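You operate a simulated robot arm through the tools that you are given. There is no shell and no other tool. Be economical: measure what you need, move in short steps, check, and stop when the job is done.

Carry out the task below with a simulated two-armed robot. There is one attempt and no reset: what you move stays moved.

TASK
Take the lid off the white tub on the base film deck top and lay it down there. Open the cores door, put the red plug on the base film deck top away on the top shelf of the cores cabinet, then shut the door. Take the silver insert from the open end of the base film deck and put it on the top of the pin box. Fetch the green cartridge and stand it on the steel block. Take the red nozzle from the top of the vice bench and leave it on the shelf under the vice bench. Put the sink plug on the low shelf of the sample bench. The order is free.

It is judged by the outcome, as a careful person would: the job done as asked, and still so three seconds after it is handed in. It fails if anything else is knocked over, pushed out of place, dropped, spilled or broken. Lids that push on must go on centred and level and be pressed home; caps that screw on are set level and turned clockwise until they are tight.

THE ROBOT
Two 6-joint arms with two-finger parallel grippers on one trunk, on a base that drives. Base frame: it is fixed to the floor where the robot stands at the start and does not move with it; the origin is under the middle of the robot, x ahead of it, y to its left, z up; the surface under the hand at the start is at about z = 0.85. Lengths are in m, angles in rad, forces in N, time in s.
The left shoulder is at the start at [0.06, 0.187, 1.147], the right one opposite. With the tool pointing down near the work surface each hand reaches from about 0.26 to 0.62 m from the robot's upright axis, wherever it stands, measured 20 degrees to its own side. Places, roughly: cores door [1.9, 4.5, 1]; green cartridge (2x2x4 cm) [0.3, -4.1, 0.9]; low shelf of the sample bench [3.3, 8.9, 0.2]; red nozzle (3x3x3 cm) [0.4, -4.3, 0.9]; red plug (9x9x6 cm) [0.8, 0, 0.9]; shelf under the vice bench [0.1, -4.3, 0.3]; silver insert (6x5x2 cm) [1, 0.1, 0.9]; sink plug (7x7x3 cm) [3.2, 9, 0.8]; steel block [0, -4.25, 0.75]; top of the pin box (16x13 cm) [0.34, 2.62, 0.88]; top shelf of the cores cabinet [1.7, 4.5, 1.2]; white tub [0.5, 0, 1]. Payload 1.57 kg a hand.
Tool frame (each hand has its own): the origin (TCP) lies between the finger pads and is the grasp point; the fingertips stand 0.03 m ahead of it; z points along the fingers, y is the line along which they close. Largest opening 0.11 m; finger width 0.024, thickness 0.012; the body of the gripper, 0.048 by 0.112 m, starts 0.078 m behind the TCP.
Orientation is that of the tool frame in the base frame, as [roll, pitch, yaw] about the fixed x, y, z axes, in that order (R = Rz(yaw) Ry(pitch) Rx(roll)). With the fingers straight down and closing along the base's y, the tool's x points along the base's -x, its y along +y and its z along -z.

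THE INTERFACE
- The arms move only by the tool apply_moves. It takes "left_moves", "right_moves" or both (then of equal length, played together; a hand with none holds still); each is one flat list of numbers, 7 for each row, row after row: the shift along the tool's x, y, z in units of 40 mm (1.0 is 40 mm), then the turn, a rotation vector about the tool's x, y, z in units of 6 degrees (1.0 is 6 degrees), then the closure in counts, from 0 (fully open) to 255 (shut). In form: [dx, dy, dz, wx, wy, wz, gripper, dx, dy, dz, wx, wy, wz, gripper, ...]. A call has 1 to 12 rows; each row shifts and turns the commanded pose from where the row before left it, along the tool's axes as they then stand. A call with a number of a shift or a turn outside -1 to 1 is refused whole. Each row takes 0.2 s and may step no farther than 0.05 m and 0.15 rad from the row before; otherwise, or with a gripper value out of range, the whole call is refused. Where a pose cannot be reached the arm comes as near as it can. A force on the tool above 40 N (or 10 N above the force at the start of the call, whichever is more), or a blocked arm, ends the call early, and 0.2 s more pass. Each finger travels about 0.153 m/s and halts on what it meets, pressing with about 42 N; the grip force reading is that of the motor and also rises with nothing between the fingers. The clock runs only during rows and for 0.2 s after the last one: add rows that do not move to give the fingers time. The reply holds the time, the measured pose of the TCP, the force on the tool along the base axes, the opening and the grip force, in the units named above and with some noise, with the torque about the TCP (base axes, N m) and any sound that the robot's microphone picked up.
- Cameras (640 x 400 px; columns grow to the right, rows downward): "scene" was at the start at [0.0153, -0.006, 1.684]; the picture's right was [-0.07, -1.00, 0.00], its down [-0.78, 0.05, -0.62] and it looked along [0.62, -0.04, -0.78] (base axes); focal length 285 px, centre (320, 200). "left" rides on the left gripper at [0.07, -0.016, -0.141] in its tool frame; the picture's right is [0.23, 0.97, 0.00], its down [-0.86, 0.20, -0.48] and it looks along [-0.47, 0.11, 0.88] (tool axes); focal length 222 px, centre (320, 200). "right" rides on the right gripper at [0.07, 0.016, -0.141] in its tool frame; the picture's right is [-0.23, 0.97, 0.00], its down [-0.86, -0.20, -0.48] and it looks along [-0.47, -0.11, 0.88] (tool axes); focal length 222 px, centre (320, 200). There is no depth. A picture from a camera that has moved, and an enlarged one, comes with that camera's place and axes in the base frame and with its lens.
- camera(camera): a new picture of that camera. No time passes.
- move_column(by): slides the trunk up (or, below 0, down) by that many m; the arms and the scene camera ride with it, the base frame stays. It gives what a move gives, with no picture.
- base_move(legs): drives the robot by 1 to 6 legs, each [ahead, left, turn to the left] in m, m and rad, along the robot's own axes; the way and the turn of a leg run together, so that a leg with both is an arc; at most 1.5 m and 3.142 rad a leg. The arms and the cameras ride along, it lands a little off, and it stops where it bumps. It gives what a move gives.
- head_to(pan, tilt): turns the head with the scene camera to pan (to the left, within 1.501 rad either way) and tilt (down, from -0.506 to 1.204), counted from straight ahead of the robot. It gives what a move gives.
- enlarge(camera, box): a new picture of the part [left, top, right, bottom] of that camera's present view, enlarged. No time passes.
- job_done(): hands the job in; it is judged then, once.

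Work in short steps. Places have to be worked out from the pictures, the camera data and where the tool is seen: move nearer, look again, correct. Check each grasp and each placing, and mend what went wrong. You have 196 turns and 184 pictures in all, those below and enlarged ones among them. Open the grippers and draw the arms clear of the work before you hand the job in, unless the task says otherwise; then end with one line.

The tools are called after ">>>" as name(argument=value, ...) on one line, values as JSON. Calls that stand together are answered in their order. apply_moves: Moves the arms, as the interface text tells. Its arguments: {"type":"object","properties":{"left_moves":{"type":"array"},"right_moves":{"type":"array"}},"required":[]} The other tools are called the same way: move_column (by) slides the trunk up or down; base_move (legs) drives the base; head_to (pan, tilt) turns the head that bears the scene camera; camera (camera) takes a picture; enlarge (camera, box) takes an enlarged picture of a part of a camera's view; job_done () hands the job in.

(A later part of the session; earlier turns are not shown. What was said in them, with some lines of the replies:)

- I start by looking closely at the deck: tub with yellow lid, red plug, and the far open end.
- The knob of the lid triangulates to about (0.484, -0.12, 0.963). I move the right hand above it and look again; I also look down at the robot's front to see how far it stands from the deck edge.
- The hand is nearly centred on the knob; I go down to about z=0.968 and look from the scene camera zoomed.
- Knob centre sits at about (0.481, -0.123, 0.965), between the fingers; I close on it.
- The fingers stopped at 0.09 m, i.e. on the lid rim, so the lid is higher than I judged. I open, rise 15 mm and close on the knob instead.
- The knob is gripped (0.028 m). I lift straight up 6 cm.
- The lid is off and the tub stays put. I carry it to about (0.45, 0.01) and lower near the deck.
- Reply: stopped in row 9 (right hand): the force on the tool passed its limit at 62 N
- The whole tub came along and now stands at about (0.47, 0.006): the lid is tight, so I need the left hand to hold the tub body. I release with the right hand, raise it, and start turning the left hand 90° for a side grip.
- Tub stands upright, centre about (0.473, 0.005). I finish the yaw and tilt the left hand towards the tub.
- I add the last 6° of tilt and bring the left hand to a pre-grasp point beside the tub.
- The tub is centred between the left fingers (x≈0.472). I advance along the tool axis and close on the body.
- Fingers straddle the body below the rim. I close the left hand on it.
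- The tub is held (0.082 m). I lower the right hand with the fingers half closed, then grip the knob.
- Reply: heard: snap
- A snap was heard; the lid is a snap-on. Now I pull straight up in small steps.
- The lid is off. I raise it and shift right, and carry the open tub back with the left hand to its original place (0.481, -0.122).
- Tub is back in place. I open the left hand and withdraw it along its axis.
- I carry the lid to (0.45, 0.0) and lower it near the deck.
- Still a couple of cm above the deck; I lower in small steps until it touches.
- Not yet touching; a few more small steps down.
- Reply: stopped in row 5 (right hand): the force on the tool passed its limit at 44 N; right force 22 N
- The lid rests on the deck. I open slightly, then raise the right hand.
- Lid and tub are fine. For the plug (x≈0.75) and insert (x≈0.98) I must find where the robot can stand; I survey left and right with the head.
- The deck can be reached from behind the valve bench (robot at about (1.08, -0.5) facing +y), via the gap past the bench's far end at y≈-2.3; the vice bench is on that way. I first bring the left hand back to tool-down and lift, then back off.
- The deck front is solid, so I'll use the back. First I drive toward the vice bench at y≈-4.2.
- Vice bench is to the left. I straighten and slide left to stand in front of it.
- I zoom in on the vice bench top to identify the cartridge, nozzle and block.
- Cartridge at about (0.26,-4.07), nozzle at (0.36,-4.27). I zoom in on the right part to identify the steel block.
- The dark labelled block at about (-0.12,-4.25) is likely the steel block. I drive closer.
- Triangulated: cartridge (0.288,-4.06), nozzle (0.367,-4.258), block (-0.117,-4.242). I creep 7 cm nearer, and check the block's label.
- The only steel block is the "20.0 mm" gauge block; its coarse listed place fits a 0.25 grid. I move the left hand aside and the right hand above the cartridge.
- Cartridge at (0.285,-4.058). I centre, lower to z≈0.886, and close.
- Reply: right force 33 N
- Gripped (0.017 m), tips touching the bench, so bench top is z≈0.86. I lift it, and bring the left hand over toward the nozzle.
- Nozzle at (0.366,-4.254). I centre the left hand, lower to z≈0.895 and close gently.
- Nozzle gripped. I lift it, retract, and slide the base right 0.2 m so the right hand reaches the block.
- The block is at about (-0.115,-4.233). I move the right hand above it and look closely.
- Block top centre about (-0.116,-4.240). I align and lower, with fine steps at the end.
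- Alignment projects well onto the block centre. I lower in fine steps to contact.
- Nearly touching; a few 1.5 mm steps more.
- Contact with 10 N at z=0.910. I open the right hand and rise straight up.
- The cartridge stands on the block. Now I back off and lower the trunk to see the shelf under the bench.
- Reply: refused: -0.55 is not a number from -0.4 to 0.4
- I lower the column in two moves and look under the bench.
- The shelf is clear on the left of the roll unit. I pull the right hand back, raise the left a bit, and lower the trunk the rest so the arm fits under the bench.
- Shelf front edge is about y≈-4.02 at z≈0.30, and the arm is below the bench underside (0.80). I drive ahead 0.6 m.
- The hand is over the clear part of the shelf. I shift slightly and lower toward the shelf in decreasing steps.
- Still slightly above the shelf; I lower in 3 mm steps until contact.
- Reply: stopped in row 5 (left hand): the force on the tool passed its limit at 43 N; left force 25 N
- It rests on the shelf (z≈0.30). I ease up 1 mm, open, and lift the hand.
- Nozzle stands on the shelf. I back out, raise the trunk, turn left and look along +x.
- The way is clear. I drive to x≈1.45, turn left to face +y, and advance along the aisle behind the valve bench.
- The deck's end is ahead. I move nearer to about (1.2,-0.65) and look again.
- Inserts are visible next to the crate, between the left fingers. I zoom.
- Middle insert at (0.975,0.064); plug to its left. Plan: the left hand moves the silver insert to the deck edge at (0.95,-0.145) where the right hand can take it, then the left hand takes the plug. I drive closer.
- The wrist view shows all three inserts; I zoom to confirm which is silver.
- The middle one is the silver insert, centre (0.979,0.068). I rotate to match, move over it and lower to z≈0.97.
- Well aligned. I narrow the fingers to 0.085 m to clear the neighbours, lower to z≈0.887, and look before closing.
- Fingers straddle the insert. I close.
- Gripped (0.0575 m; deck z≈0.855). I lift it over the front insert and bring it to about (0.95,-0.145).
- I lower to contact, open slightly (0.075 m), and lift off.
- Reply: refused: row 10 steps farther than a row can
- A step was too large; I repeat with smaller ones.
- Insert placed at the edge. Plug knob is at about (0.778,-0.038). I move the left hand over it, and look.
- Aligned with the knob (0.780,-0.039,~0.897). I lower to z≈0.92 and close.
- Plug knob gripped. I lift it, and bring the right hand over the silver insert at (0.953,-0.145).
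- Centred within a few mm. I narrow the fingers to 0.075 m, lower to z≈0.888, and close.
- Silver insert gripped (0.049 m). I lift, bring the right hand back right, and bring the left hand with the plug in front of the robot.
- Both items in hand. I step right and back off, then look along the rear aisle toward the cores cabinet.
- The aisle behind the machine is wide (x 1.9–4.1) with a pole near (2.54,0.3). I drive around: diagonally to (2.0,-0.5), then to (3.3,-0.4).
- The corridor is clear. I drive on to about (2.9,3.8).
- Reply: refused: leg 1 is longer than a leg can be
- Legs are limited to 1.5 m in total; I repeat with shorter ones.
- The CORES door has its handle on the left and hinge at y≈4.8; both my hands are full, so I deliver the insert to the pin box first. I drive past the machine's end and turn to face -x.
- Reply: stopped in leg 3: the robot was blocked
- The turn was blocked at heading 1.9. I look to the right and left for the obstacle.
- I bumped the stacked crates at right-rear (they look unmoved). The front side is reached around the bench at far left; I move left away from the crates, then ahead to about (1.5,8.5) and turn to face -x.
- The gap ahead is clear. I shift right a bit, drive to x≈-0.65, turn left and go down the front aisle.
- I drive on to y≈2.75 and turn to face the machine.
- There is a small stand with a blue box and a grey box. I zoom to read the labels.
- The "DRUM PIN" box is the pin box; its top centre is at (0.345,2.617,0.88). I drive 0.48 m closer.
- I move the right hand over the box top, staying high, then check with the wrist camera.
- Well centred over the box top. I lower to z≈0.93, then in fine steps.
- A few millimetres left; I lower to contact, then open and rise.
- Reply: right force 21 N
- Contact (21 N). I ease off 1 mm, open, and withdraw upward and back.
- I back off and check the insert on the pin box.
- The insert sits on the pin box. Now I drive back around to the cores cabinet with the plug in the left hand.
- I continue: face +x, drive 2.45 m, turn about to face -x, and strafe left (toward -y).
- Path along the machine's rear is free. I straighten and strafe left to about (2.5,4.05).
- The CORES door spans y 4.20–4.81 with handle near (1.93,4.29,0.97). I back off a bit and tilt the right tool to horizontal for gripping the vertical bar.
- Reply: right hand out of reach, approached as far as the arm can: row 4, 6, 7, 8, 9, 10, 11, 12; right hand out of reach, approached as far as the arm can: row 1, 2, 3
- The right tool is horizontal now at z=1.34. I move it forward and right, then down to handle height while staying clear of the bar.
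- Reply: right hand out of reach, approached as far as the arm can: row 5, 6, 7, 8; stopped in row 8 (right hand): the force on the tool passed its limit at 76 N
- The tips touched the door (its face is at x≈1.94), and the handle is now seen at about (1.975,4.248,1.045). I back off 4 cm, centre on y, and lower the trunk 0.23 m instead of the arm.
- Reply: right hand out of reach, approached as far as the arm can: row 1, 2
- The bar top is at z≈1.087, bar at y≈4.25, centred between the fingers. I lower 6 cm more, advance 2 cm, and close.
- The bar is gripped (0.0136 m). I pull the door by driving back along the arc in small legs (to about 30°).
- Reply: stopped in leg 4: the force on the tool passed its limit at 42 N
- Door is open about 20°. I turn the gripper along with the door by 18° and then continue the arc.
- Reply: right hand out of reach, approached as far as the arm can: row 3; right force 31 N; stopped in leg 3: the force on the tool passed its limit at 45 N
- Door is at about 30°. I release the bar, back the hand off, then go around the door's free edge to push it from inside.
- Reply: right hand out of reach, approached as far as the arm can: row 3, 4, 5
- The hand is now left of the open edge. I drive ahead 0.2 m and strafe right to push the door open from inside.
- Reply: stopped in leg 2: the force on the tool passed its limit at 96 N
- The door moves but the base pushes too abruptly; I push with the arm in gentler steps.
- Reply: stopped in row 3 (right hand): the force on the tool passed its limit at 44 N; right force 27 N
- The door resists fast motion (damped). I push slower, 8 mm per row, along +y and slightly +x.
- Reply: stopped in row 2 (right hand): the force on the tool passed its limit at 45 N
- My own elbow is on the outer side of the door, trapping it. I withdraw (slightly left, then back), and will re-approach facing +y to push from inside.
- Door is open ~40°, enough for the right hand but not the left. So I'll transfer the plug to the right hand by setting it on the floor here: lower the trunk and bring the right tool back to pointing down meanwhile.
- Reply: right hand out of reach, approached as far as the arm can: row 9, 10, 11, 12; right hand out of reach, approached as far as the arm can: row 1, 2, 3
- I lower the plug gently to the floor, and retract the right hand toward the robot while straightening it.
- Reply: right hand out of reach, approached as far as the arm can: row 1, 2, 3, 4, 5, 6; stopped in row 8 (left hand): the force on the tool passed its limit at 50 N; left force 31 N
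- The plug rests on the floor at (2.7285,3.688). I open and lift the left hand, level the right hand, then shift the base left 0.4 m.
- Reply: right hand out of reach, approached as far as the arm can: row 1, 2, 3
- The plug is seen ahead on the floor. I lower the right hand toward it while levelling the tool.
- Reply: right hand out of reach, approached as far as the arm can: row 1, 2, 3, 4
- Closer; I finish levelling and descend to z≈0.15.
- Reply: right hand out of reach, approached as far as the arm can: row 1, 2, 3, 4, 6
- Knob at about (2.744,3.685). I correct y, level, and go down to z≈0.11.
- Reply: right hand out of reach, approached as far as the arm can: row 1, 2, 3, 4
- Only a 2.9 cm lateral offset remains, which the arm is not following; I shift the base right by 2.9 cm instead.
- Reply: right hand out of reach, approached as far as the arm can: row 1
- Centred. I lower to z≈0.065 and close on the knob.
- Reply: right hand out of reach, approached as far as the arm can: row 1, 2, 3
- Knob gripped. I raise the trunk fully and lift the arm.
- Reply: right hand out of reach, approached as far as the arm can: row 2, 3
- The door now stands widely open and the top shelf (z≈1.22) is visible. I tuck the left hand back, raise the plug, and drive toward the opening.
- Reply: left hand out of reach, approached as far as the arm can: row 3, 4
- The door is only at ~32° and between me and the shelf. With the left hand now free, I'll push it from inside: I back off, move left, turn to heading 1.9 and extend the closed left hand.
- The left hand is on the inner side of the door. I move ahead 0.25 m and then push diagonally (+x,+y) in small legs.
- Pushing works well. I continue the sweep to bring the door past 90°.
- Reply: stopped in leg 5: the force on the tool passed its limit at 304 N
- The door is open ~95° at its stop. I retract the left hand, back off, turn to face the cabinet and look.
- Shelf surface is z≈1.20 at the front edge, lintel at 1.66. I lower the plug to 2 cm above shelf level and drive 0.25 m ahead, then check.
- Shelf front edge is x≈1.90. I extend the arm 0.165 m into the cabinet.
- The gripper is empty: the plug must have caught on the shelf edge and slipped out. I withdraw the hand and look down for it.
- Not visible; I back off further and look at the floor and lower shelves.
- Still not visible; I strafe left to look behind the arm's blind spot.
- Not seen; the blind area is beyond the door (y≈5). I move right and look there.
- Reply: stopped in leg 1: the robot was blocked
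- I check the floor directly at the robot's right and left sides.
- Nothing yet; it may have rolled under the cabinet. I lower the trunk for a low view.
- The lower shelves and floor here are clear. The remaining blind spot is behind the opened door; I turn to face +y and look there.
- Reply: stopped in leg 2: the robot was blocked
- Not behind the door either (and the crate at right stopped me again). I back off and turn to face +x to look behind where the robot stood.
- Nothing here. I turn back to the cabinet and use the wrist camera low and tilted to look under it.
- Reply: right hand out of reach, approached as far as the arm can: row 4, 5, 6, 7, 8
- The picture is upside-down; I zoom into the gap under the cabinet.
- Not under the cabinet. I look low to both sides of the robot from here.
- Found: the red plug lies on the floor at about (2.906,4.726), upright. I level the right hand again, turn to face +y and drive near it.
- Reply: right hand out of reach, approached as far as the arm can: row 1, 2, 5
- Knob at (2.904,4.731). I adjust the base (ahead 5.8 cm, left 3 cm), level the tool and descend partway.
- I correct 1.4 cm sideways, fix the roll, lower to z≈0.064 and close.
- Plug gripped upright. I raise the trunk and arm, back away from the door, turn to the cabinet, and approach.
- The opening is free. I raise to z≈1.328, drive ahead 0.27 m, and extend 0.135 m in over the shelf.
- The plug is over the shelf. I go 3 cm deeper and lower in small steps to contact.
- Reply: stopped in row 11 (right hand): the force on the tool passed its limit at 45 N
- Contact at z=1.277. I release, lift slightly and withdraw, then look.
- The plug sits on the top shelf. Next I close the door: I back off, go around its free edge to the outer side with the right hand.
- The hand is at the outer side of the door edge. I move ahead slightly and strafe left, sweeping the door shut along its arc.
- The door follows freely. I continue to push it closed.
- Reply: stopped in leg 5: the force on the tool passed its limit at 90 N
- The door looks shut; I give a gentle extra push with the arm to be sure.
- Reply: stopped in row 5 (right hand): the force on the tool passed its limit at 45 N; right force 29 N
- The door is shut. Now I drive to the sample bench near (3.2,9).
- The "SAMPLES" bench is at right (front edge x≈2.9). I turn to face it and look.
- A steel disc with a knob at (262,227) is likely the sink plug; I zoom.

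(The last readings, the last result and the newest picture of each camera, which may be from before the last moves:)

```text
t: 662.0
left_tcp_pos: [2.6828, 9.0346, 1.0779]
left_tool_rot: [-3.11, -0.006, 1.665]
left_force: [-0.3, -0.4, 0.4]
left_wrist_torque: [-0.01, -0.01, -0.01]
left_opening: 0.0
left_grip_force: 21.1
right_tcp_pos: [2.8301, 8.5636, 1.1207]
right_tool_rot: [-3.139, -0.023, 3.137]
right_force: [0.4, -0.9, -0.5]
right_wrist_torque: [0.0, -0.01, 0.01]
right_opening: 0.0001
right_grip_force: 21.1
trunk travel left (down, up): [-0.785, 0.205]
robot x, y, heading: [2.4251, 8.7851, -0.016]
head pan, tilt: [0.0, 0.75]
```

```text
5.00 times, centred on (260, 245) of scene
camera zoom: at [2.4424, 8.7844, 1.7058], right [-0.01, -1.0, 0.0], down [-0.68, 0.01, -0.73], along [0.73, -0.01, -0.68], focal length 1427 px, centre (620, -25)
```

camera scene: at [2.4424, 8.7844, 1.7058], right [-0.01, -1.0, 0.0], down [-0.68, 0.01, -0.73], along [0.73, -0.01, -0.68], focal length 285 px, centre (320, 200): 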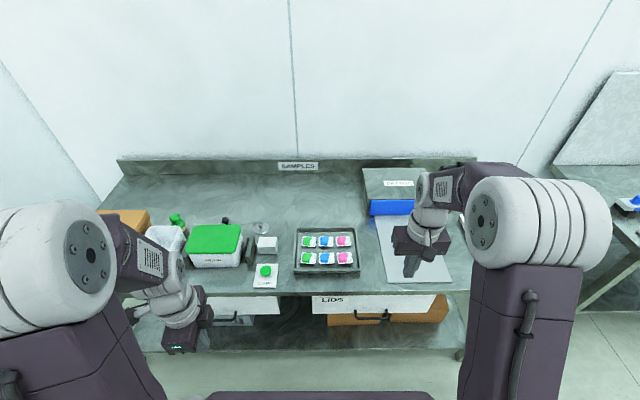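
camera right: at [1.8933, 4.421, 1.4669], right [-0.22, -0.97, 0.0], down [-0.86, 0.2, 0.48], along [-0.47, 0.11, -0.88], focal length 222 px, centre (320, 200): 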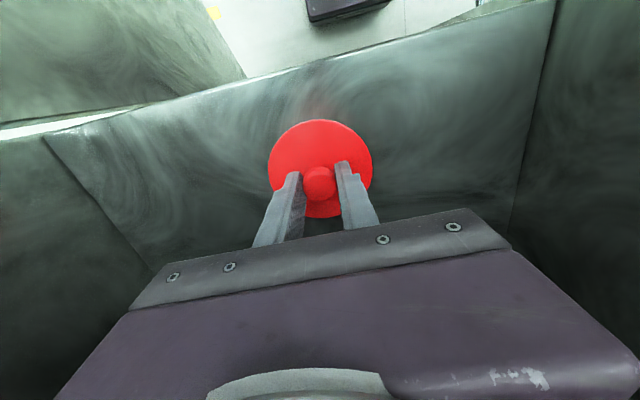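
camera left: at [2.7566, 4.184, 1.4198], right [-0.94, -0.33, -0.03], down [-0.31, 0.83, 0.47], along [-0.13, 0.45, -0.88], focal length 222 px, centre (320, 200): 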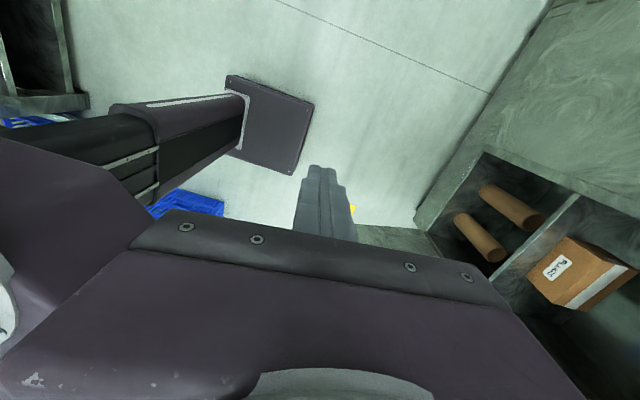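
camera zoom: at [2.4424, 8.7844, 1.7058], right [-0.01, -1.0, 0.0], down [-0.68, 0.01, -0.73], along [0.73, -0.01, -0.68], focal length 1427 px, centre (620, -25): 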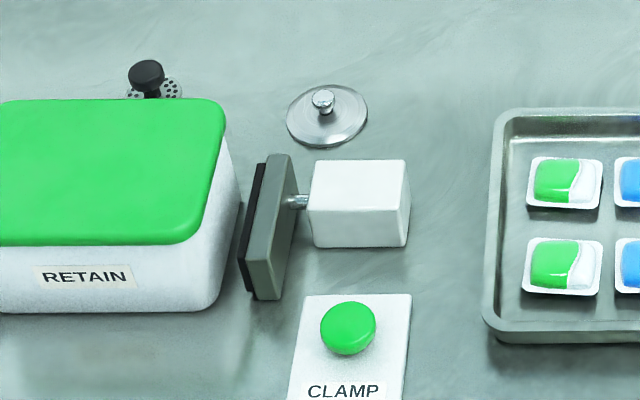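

The steel disc with knob is the sink plug at about (3.195,9.008). I drive 0.2 m closer and bring the left hand over it.

>>> base_move(legs=[[0.2, 0, 0.015]])

>>> apply_moves(left_moves=[-0.17, 0.96, 0, 0, 0, 0, 130, -0.17, 0.96, 0, 0, 0, 0, 130, -0.17, 0.96, 0, 0, 0, 0, 130, -0.17, 0.96, 0, 0, 0, 0, 130, -0.17, 0.96, 0, 0, 0, 0, 130, -0.17, 0.96, 0, 0, 0, 0, 130, -0.17, 0.96, 0, 0, 0, 0, 130, -0.17, 0.96, 0, 0, 0, 0, 130, 0, 0, 0.7, 0, 0, 0, 130])

>>> camera(camera="left")

```text
t: 663.6
left_tcp_pos: [2.8802, 9.0372, 1.0776]
left_tool_rot: [-3.114, -0.004, 1.675]
left_force: [0.4, 0.8, -0.1]
left_wrist_torque: [-0.01, -0.04, -0.03]
left_opening: 0.0
left_grip_force: 21.5
right_tcp_pos: [3.0307, 8.5668, 1.1204]
right_tool_rot: [-3.14, -0.019, -3.132]
right_force: [-0.3, -0.1, -0.4]
right_wrist_torque: [0.0, -0.03, -0.03]
right_opening: 0.0001
right_grip_force: 21.6
trunk travel left (down, up): [-0.785, 0.205]
robot x, y, heading: [2.6198, 8.7861, 0.0]
head pan, tilt: [0.0, 0.75]
```

```text
t: 665.6
left_tcp_pos: [3.1881, 9.0149, 1.0376]
left_tool_rot: [-3.109, -0.005, 1.674]
left_force: [0.2, 0.6, -0.5]
left_wrist_torque: [0.0, -0.01, 0.02]
left_opening: 0.0541
left_grip_force: 0.0
right_tcp_pos: [3.0344, 8.5687, 1.1209]
right_tool_rot: [3.141, -0.023, -3.134]
right_force: [0.5, 0.8, 0.3]
right_wrist_torque: [-0.02, 0.0, 0.02]
right_opening: 0.0002
right_grip_force: 20.8
trunk travel left (down, up): [-0.785, 0.205]
robot x, y, heading: [2.6237, 8.7842, 0.0]
head pan, tilt: [0.0, 0.75]
```

```text
9 pictures are left
camera left: at [3.1699, 9.0833, 1.1806], right [0.94, 0.33, -0.03], down [0.3, -0.83, 0.47], along [0.13, -0.45, -0.88], focal length 222 px, centre (320, 200)
```

left: 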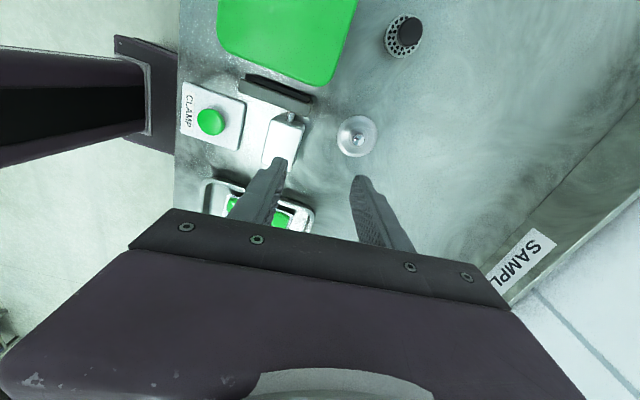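

The views agree on the knob at (3.243,9.022) with the bench at z≈0.80. I drive 5 cm nearer, lower the trunk a little, and descend to z≈0.89.

>>> base_move(legs=[[0.05, 0, 0]])

>>> move_column(by=-0.08)

>>> apply_moves(left_moves=[0.15, 0.13, 0.5, -0.3, 0, 0, 130, 0, 0, 0.6, 0, 0, 0, 130, 0, 0, 0.6, 0, 0, 0, 130])

>>> camera(camera="left")

```text
t: 666.5
left_tcp_pos: [3.2331, 9.0143, 1.0419]
left_tool_rot: [-3.115, -0.003, 1.673]
left_force: [-0.4, 0.0, -0.2]
left_wrist_torque: [0.02, -0.04, -0.01]
left_opening: 0.054
left_grip_force: 0.0
right_tcp_pos: [3.0764, 8.5674, 1.1228]
right_tool_rot: [-3.139, -0.016, -3.134]
right_force: [0.1, 0.1, 0.4]
right_wrist_torque: [0.0, -0.05, 0.01]
right_opening: 0.0002
right_grip_force: 21.4
trunk travel left (down, up): [-0.785, 0.205]
robot x, y, heading: [2.6695, 8.7824, 0.004]
head pan, tilt: [0.0, 0.75]
```

```text
t: 667.7
left_tcp_pos: [3.2379, 9.0137, 0.9594]
left_tool_rot: [-3.111, -0.006, 1.672]
left_force: [0.2, -0.3, 0.4]
left_wrist_torque: [0.01, 0.01, 0.03]
left_opening: 0.054
left_grip_force: 0.2
right_tcp_pos: [3.0829, 8.5673, 1.041]
right_tool_rot: [-3.139, -0.021, -3.135]
right_force: [0.0, -0.3, 0.3]
right_wrist_torque: [0.01, 0.0, 0.0]
right_opening: 0.0
right_grip_force: 21.4
trunk travel left (down, up): [-0.705, 0.285]
robot x, y, heading: [2.6745, 8.7862, -0.002]
head pan, tilt: [0.0, 0.75]
```

```text
t: 668.5
left_tcp_pos: [3.2445, 9.0213, 0.8923]
left_tool_rot: [3.141, -0.005, 1.675]
left_force: [0.1, 0.2, 0.8]
left_wrist_torque: [0.01, -0.01, 0.03]
left_opening: 0.0541
left_grip_force: 0.1
right_tcp_pos: [3.0844, 8.5682, 1.0407]
right_tool_rot: [-3.139, -0.023, -3.135]
right_force: [0.9, -0.2, -0.3]
right_wrist_torque: [-0.04, -0.02, 0.01]
right_opening: 0.0001
right_grip_force: 20.9
trunk travel left (down, up): [-0.705, 0.285]
robot x, y, heading: [2.6713, 8.7827, -0.003]
head pan, tilt: [0.0, 0.75]
```

```text
8 pictures are left
camera left: at [3.2211, 9.0884, 1.0343], right [0.95, 0.33, 0.0], down [0.29, -0.83, 0.47], along [0.16, -0.45, -0.88], focal length 222 px, centre (320, 200)
```

left: 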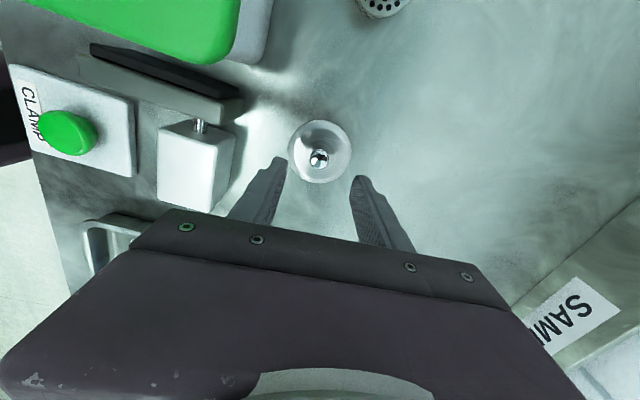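

Aligned with the knob. I lower to z≈0.845 in shrinking steps, then close.

>>> apply_moves(left_moves=[0.06, 0, 0.5, 0, 0, 0, 130, 0, 0, 0.35, 0, 0, 0, 130, 0, 0, 0.2, 0, 0, 0, 130, 0, 0, 0.12, 0, 0, 0, 130, 0, 0, 0, 0, 0, 0, 255, 0, 0, 0, 0, 0, 0, 255, 0, 0, 0, 0, 0, 0, 255])

>>> enlarge(camera="left", box=[220, 80, 420, 240])

```text
t: 670.1
left_tcp_pos: [3.2433, 9.0237, 0.8415]
left_tool_rot: [-3.141, -0.007, 1.673]
left_force: [-1.0, 0.0, -0.4]
left_wrist_torque: [-0.05, -0.01, -0.02]
left_opening: 0.0191
left_grip_force: 33.8
right_tcp_pos: [3.0831, 8.5677, 1.0398]
right_tool_rot: [-3.14, -0.023, -3.136]
right_force: [-0.1, -0.2, 0.5]
right_wrist_torque: [-0.01, -0.02, -0.01]
right_opening: 0.0001
right_grip_force: 21.3
trunk travel left (down, up): [-0.705, 0.285]
robot x, y, heading: [2.6686, 8.7824, -0.006]
head pan, tilt: [0.0, 0.75]
```

```text
2.50 times, centred on (320, 160) of left
camera zoom: at [3.2192, 9.0919, 0.9849], right [0.95, 0.33, 0.0], down [0.29, -0.83, 0.47], along [0.16, -0.45, -0.88], focal length 555 px, centre (320, 300)
```

zoom: 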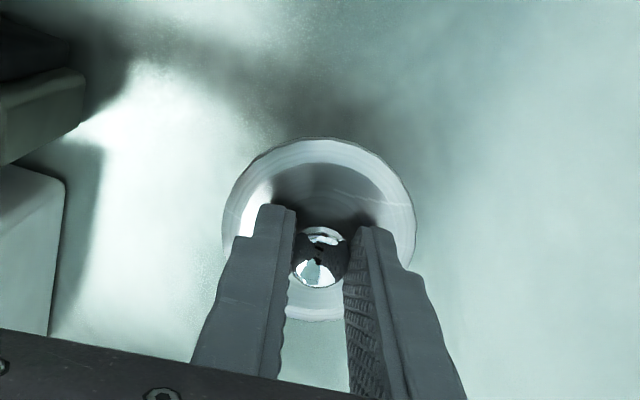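

Sink plug knob gripped. I lift it, retract both hands somewhat, back off and lower the trunk to view the low shelf.

>>> apply_moves(left_moves=[0, 0, -0.5, 0, 0, 0, 255, 0, 0, -0.9, 0, 0, 0, 255, 0, 0, -0.9, 0, 0, 0, 255, 0, 0, -0.9, 0, 0, 0, 255, 0, 0, -0.8, 0, 0, 0, 255, 0, -0.9, 0, 0, 0, 0, 255, 0, -0.9, 0, 0, 0, 0, 255, 0, -0.9, 0, 0, 0, 0, 255], right_moves=[0, 0, 0, 0, 0, 0, 255, 0, 0, 0, 0, 0, 0, 255, 0, 0, 0, 0, 0, 0, 255, 0.7, 0, 0, 0, 0, 0, 255, 0.7, 0, 0, 0, 0, 0, 255, 0.7, 0, 0, 0, 0, 0, 255, 0.7, 0, 0, 0, 0, 0, 255, 0.5, 0, 0, 0, 0, 0, 255])

>>> base_move(legs=[[-0.65, 0, 0]])

>>> move_column(by=-0.4)

>>> move_column(by=-0.3)

>>> head_to(pan=0.1, tilt=0.5)

>>> camera(camera="scene")

```text
t: 671.9
left_tcp_pos: [3.1341, 9.0107, 1.0047]
left_tool_rot: [3.14, -0.004, 1.675]
left_force: [-0.1, 0.0, -0.4]
left_wrist_torque: [-0.01, 0.0, -0.02]
left_opening: 0.0191
left_grip_force: 33.3
right_tcp_pos: [2.9494, 8.5661, 1.0456]
right_tool_rot: [-3.14, -0.023, -3.134]
right_force: [-0.9, 0.0, 0.0]
right_wrist_torque: [-0.01, -0.01, 0.02]
right_opening: 0.0
right_grip_force: 21.2
trunk travel left (down, up): [-0.705, 0.285]
robot x, y, heading: [2.6721, 8.7835, -0.001]
head pan, tilt: [0.0, 0.75]
```

```text
t: 675.5
left_tcp_pos: [2.4773, 9.0117, 1.0031]
left_tool_rot: [-3.141, -0.005, 1.676]
left_force: [0.5, 0.1, -0.2]
left_wrist_torque: [0.0, 0.01, 0.01]
left_opening: 0.0192
left_grip_force: 33.3
right_tcp_pos: [2.2944, 8.5684, 1.0449]
right_tool_rot: [-3.141, -0.023, -3.134]
right_force: [-0.4, 1.0, 0.6]
right_wrist_torque: [-0.01, -0.02, 0.01]
right_opening: 0.0
right_grip_force: 20.9
trunk travel left (down, up): [-0.705, 0.285]
robot x, y, heading: [2.0117, 8.7843, -0.001]
head pan, tilt: [0.0, 0.75]
```

```text
t: 679.4
left_tcp_pos: [2.4775, 9.0126, 0.6045]
left_tool_rot: [-3.141, -0.005, 1.675]
left_force: [-0.1, 0.8, -0.1]
left_wrist_torque: [-0.01, 0.02, 0.01]
left_opening: 0.0188
left_grip_force: 33.1
right_tcp_pos: [2.2933, 8.5678, 0.645]
right_tool_rot: [-3.14, -0.022, -3.132]
right_force: [-0.2, 0.3, 0.2]
right_wrist_torque: [0.01, -0.02, 0.02]
right_opening: 0.0
right_grip_force: 21.2
trunk travel left (down, up): [-0.305, 0.685]
robot x, y, heading: [2.0149, 8.7842, 0.0]
head pan, tilt: [0.0, 0.75]
```

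```text
t: 682.4
left_tcp_pos: [2.4781, 9.0117, 0.3047]
left_tool_rot: [-3.14, -0.005, 1.676]
left_force: [-0.9, 0.6, -0.5]
left_wrist_torque: [-0.01, 0.0, 0.01]
left_opening: 0.0191
left_grip_force: 33.0
right_tcp_pos: [2.2943, 8.5688, 0.3451]
right_tool_rot: [-3.139, -0.021, -3.133]
right_force: [0.0, 0.8, 0.4]
right_wrist_torque: [0.0, 0.01, 0.01]
right_opening: 0.0
right_grip_force: 21.1
trunk travel left (down, up): [-0.005, 0.985]
robot x, y, heading: [2.0142, 8.7871, -0.002]
head pan, tilt: [0.0, 0.75]
```

```text
t: 683.1
left_tcp_pos: [2.4785, 9.0121, 0.3047]
left_tool_rot: [3.141, -0.005, 1.675]
left_force: [0.2, 0.9, -0.8]
left_wrist_torque: [0.04, 0.04, -0.01]
left_opening: 0.019
left_grip_force: 33.4
right_tcp_pos: [2.2947, 8.5688, 0.3446]
right_tool_rot: [-3.14, -0.023, -3.132]
right_force: [-0.4, -0.5, -0.5]
right_wrist_torque: [-0.01, 0.01, 0.02]
right_opening: 0.0
right_grip_force: 21.3
trunk travel left (down, up): [-0.005, 0.985]
robot x, y, heading: [2.01, 8.7887, -0.001]
head pan, tilt: [0.099, 0.499]
```

```text
6 pictures are left
camera scene: at [2.0434, 8.7931, 0.9476], right [0.1, -0.99, 0.0], down [-0.48, -0.05, -0.88], along [0.87, 0.09, -0.48], focal length 285 px, centre (320, 200)
```

scene: 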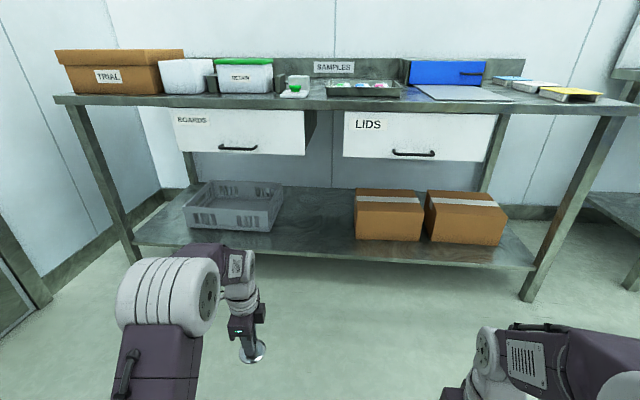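

Between the basket and the boxes the low shelf is free (y≈8.8–8.95), with hanging drawers either side of a gap there. I shift right and drive in, stopping short to check with the wrist camera.

>>> base_move(legs=[[0, -0.157, 0], [0.46, 0, 0]])

>>> camera(camera="left")

```text
t: 686.9
left_tcp_pos: [2.9278, 8.8521, 0.3034]
left_tool_rot: [3.142, -0.006, 1.674]
left_force: [-0.4, -0.3, -0.3]
left_wrist_torque: [0.0, 0.03, 0.01]
left_opening: 0.0189
left_grip_force: 33.2
right_tcp_pos: [2.7427, 8.4075, 0.3449]
right_tool_rot: [-3.141, -0.023, -3.134]
right_force: [-0.1, -0.4, 0.3]
right_wrist_torque: [0.03, 0.02, 0.02]
right_opening: 0.0001
right_grip_force: 20.8
trunk travel left (down, up): [-0.005, 0.985]
robot x, y, heading: [2.4643, 8.6253, 0.0]
head pan, tilt: [0.099, 0.499]
```

```text
5 pictures are left
camera left: at [2.9046, 8.9201, 0.446], right [0.95, 0.33, 0.0], down [0.29, -0.83, 0.47], along [0.16, -0.45, -0.88], focal length 222 px, centre (320, 200)
```

left: 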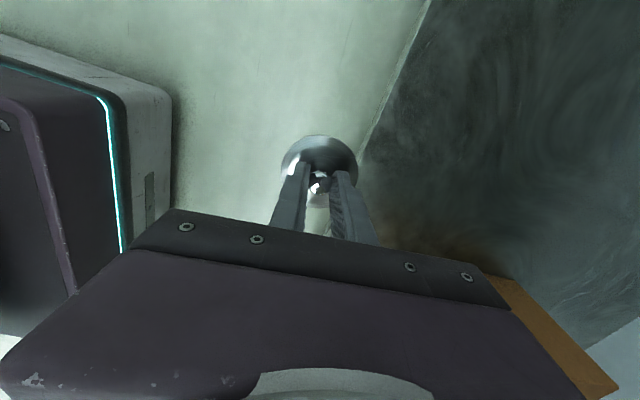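

Shelf front edge is at x≈2.96 and the way is clear. I drive ahead 9.5 cm to put the plug fully over the shelf, then look.

>>> base_move(legs=[[0.1, 0.013, 0]])

>>> apply_moves(left_moves=[0, 0, 0.2, 0, 0, 0, 255, 0, 0, 0.2, 0, 0, 0, 255, 0, 0, 0.15, 0, 0, 0, 255, 0, 0, 0.1, 0, 0, 0, 255, 0, 0, 0.1, 0, 0, 0, 255, 0, 0, 0.1, 0, 0, 0, 255, 0, 0, 0.1, 0, 0, 0, 255, 0, 0, 0.1, 0, 0, 0, 255, 0, 0, 0.1, 0, 0, 0, 255, 0, 0, 0.1, 0, 0, 0, 255, 0, 0, 0.1, 0, 0, 0, 255, 0, 0, 0.1, 0, 0, 0, 255])

>>> camera(camera="left")

```text
t: 688.0
left_tcp_pos: [3.0273, 8.8652, 0.3044]
left_tool_rot: [-3.141, -0.005, 1.674]
left_force: [0.2, -0.6, -1.4]
left_wrist_torque: [0.0, 0.0, 0.01]
left_opening: 0.0188
left_grip_force: 33.5
right_tcp_pos: [2.8426, 8.4211, 0.3444]
right_tool_rot: [-3.14, -0.024, -3.136]
right_force: [-0.1, -0.6, 0.1]
right_wrist_torque: [-0.02, -0.02, 0.01]
right_opening: 0.0
right_grip_force: 21.5
trunk travel left (down, up): [-0.005, 0.985]
robot x, y, heading: [2.5623, 8.6378, -0.001]
head pan, tilt: [0.099, 0.499]
```

```text
t: 690.6
left_tcp_pos: [3.0279, 8.8654, 0.2443]
left_tool_rot: [3.142, -0.006, 1.673]
left_force: [0.7, -0.1, 0.1]
left_wrist_torque: [-0.01, -0.01, 0.02]
left_opening: 0.019
left_grip_force: 32.7
right_tcp_pos: [2.8419, 8.4213, 0.3447]
right_tool_rot: [-3.138, -0.024, -3.134]
right_force: [-0.1, 0.0, -0.3]
right_wrist_torque: [-0.01, 0.01, 0.0]
right_opening: 0.0001
right_grip_force: 21.2
trunk travel left (down, up): [-0.005, 0.985]
robot x, y, heading: [2.5628, 8.6375, 0.002]
head pan, tilt: [0.099, 0.499]
```

```text
4 pictures are left
camera left: at [3.0039, 8.9332, 0.3874], right [0.95, 0.33, 0.0], down [0.29, -0.83, 0.47], along [0.16, -0.45, -0.88], focal length 222 px, centre (320, 200)
```

left: 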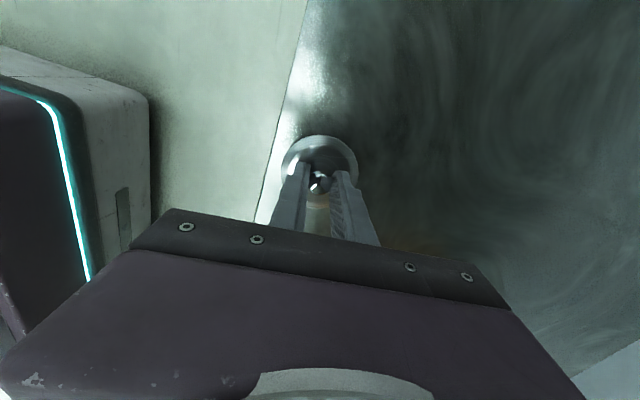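

The plug is inside the edge but only ~1 cm; I extend 5 cm deeper and lower to contact.

>>> apply_moves(left_moves=[0, 0.6, 0, 0, 0, 0, 255, 0, 0.6, 0, 0, 0, 0, 255, 0, 0, 0.08, 0, 0, 0, 255, 0, 0, 0.08, 0, 0, 0, 255, 0, 0, 0.08, 0, 0, 0, 255, 0, 0, 0.08, 0, 0, 0, 255, 0, 0, 0.08, 0, 0, 0, 255, 0, 0, 0.08, 0, 0, 0, 255, 0, 0, 0.08, 0, 0, 0, 255, 0, 0, 0.08, 0, 0, 0, 255, 0, 0, 0.08, 0, 0, 0, 255, 0, 0, 0.08, 0, 0, 0, 255])

```text
t: 693.1
left_tcp_pos: [3.0762, 8.8709, 0.2217]
left_tool_rot: [3.135, -0.006, 1.676]
left_force: [-11.1, -1.7, 28.4]
left_wrist_torque: [-0.14, 0.3, -0.01]
left_opening: 0.0189
left_grip_force: 32.7
right_tcp_pos: [2.8419, 8.4208, 0.3451]
right_tool_rot: [3.141, -0.02, -3.131]
right_force: [-0.5, -0.1, -0.5]
right_wrist_torque: [-0.01, 0.01, 0.03]
right_opening: 0.0
right_grip_force: 21.2
trunk travel left (down, up): [-0.005, 0.985]
robot x, y, heading: [2.5586, 8.6397, 0.001]
head pan, tilt: [0.099, 0.499]
stopped in row 12 (left hand): the force on the tool passed its limit at 44 N (the readings are from after the stop); the commanded pose is now the measured one
```

Contact on the shelf. I ease up, open, lift and withdraw the hand.

>>> apply_moves(left_moves=[0, 0, -0.04, 0, 0, 0, 255, 0, 0, 0, 0, 0, 0, 150, 0, 0, 0, 0, 0, 0, 150, 0, 0, -0.4, 0, 0, 0, 150, 0, 0, -0.6, 0, 0, 0, 150, 0, 0, -0.6, 0, 0, 0, 150, 0, 0, -0.4, 0, 0, 0, 150])

>>> base_move(legs=[[-0.5, 0, 0]])

>>> camera(camera="scene")

```text
t: 694.7
left_tcp_pos: [3.0724, 8.8708, 0.2995]
left_tool_rot: [-3.141, -0.007, 1.674]
left_force: [0.5, -0.1, -0.5]
left_wrist_torque: [-0.01, -0.03, -0.01]
left_opening: 0.0451
left_grip_force: 0.1
right_tcp_pos: [2.8422, 8.4205, 0.3442]
right_tool_rot: [-3.14, -0.022, -3.134]
right_force: [0.1, 0.0, -0.1]
right_wrist_torque: [-0.02, 0.04, 0.07]
right_opening: 0.0
right_grip_force: 21.5
trunk travel left (down, up): [-0.005, 0.985]
robot x, y, heading: [2.5618, 8.6384, -0.002]
head pan, tilt: [0.099, 0.499]
```

```text
t: 697.6
left_tcp_pos: [2.5827, 8.8705, 0.3003]
left_tool_rot: [3.139, -0.006, 1.671]
left_force: [0.2, 1.2, 0.2]
left_wrist_torque: [-0.03, -0.01, -0.03]
left_opening: 0.0454
left_grip_force: 0.0
right_tcp_pos: [2.3476, 8.4208, 0.3466]
right_tool_rot: [-3.14, -0.022, -3.139]
right_force: [0.0, 1.1, 0.7]
right_wrist_torque: [-0.03, 0.0, 0.01]
right_opening: 0.0001
right_grip_force: 21.1
trunk travel left (down, up): [-0.005, 0.985]
robot x, y, heading: [2.0659, 8.6393, -0.002]
head pan, tilt: [0.099, 0.499]
```

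```text
3 pictures are left
camera scene: at [2.099, 8.6476, 0.9477], right [0.09, -1.0, 0.0], down [-0.48, -0.05, -0.88], along [0.87, 0.08, -0.48], focal length 285 px, centre (320, 200)
```

scene: 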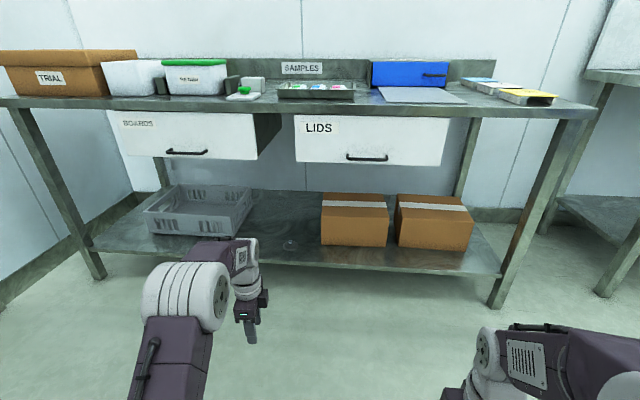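

The sink plug lies on the low shelf. I confirm with one zoom and open both grippers.

>>> apply_moves(left_moves=[0, 0, -0.5, 0, 0, 0, 0, 0, 0, 0, 0, 0, 0, 0], right_moves=[0, 0, -0.5, 0, 0, 0, 0, 0, 0, 0, 0, 0, 0, 0])

>>> enlarge(camera="scene", box=[240, 200, 340, 270])

```text
t: 698.2
left_tcp_pos: [2.582, 8.8699, 0.3196]
left_tool_rot: [3.139, -0.005, 1.669]
left_force: [0.0, 0.1, -0.7]
left_wrist_torque: [0.01, 0.0, -0.02]
left_opening: 0.1102
left_grip_force: 0.0
right_tcp_pos: [2.3494, 8.4207, 0.3659]
right_tool_rot: [-3.14, -0.023, -3.139]
right_force: [0.8, -0.1, 0.1]
right_wrist_torque: [-0.02, -0.03, 0.0]
right_opening: 0.1101
right_grip_force: 0.1
trunk travel left (down, up): [-0.005, 0.985]
robot x, y, heading: [2.0683, 8.6365, -0.01]
head pan, tilt: [0.099, 0.499]
```

```text
5.71 times, centred on (290, 235) of scene
camera zoom: at [2.099, 8.6476, 0.9477], right [0.09, -1.0, 0.0], down [-0.48, -0.05, -0.88], along [0.87, 0.08, -0.48], focal length 1630 px, centre (491, 0)
```

zoom: 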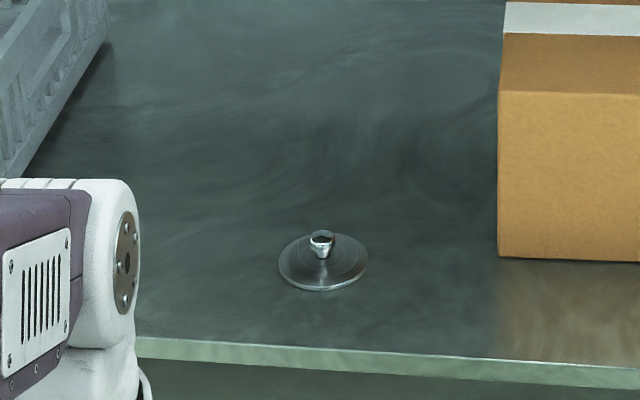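

The sink plug lies flat on the shelf, the grippers are open and the arms clear; I hand the job in.

>>> job_done()

```text
The job is handed in.
```

All six parts of the job are done and it is handed in, but I dropped the red plug once at the cores shelf before picking it up and placing it, and I bumped the blue floor crates beside the aisle at least once; they looked unmoved.
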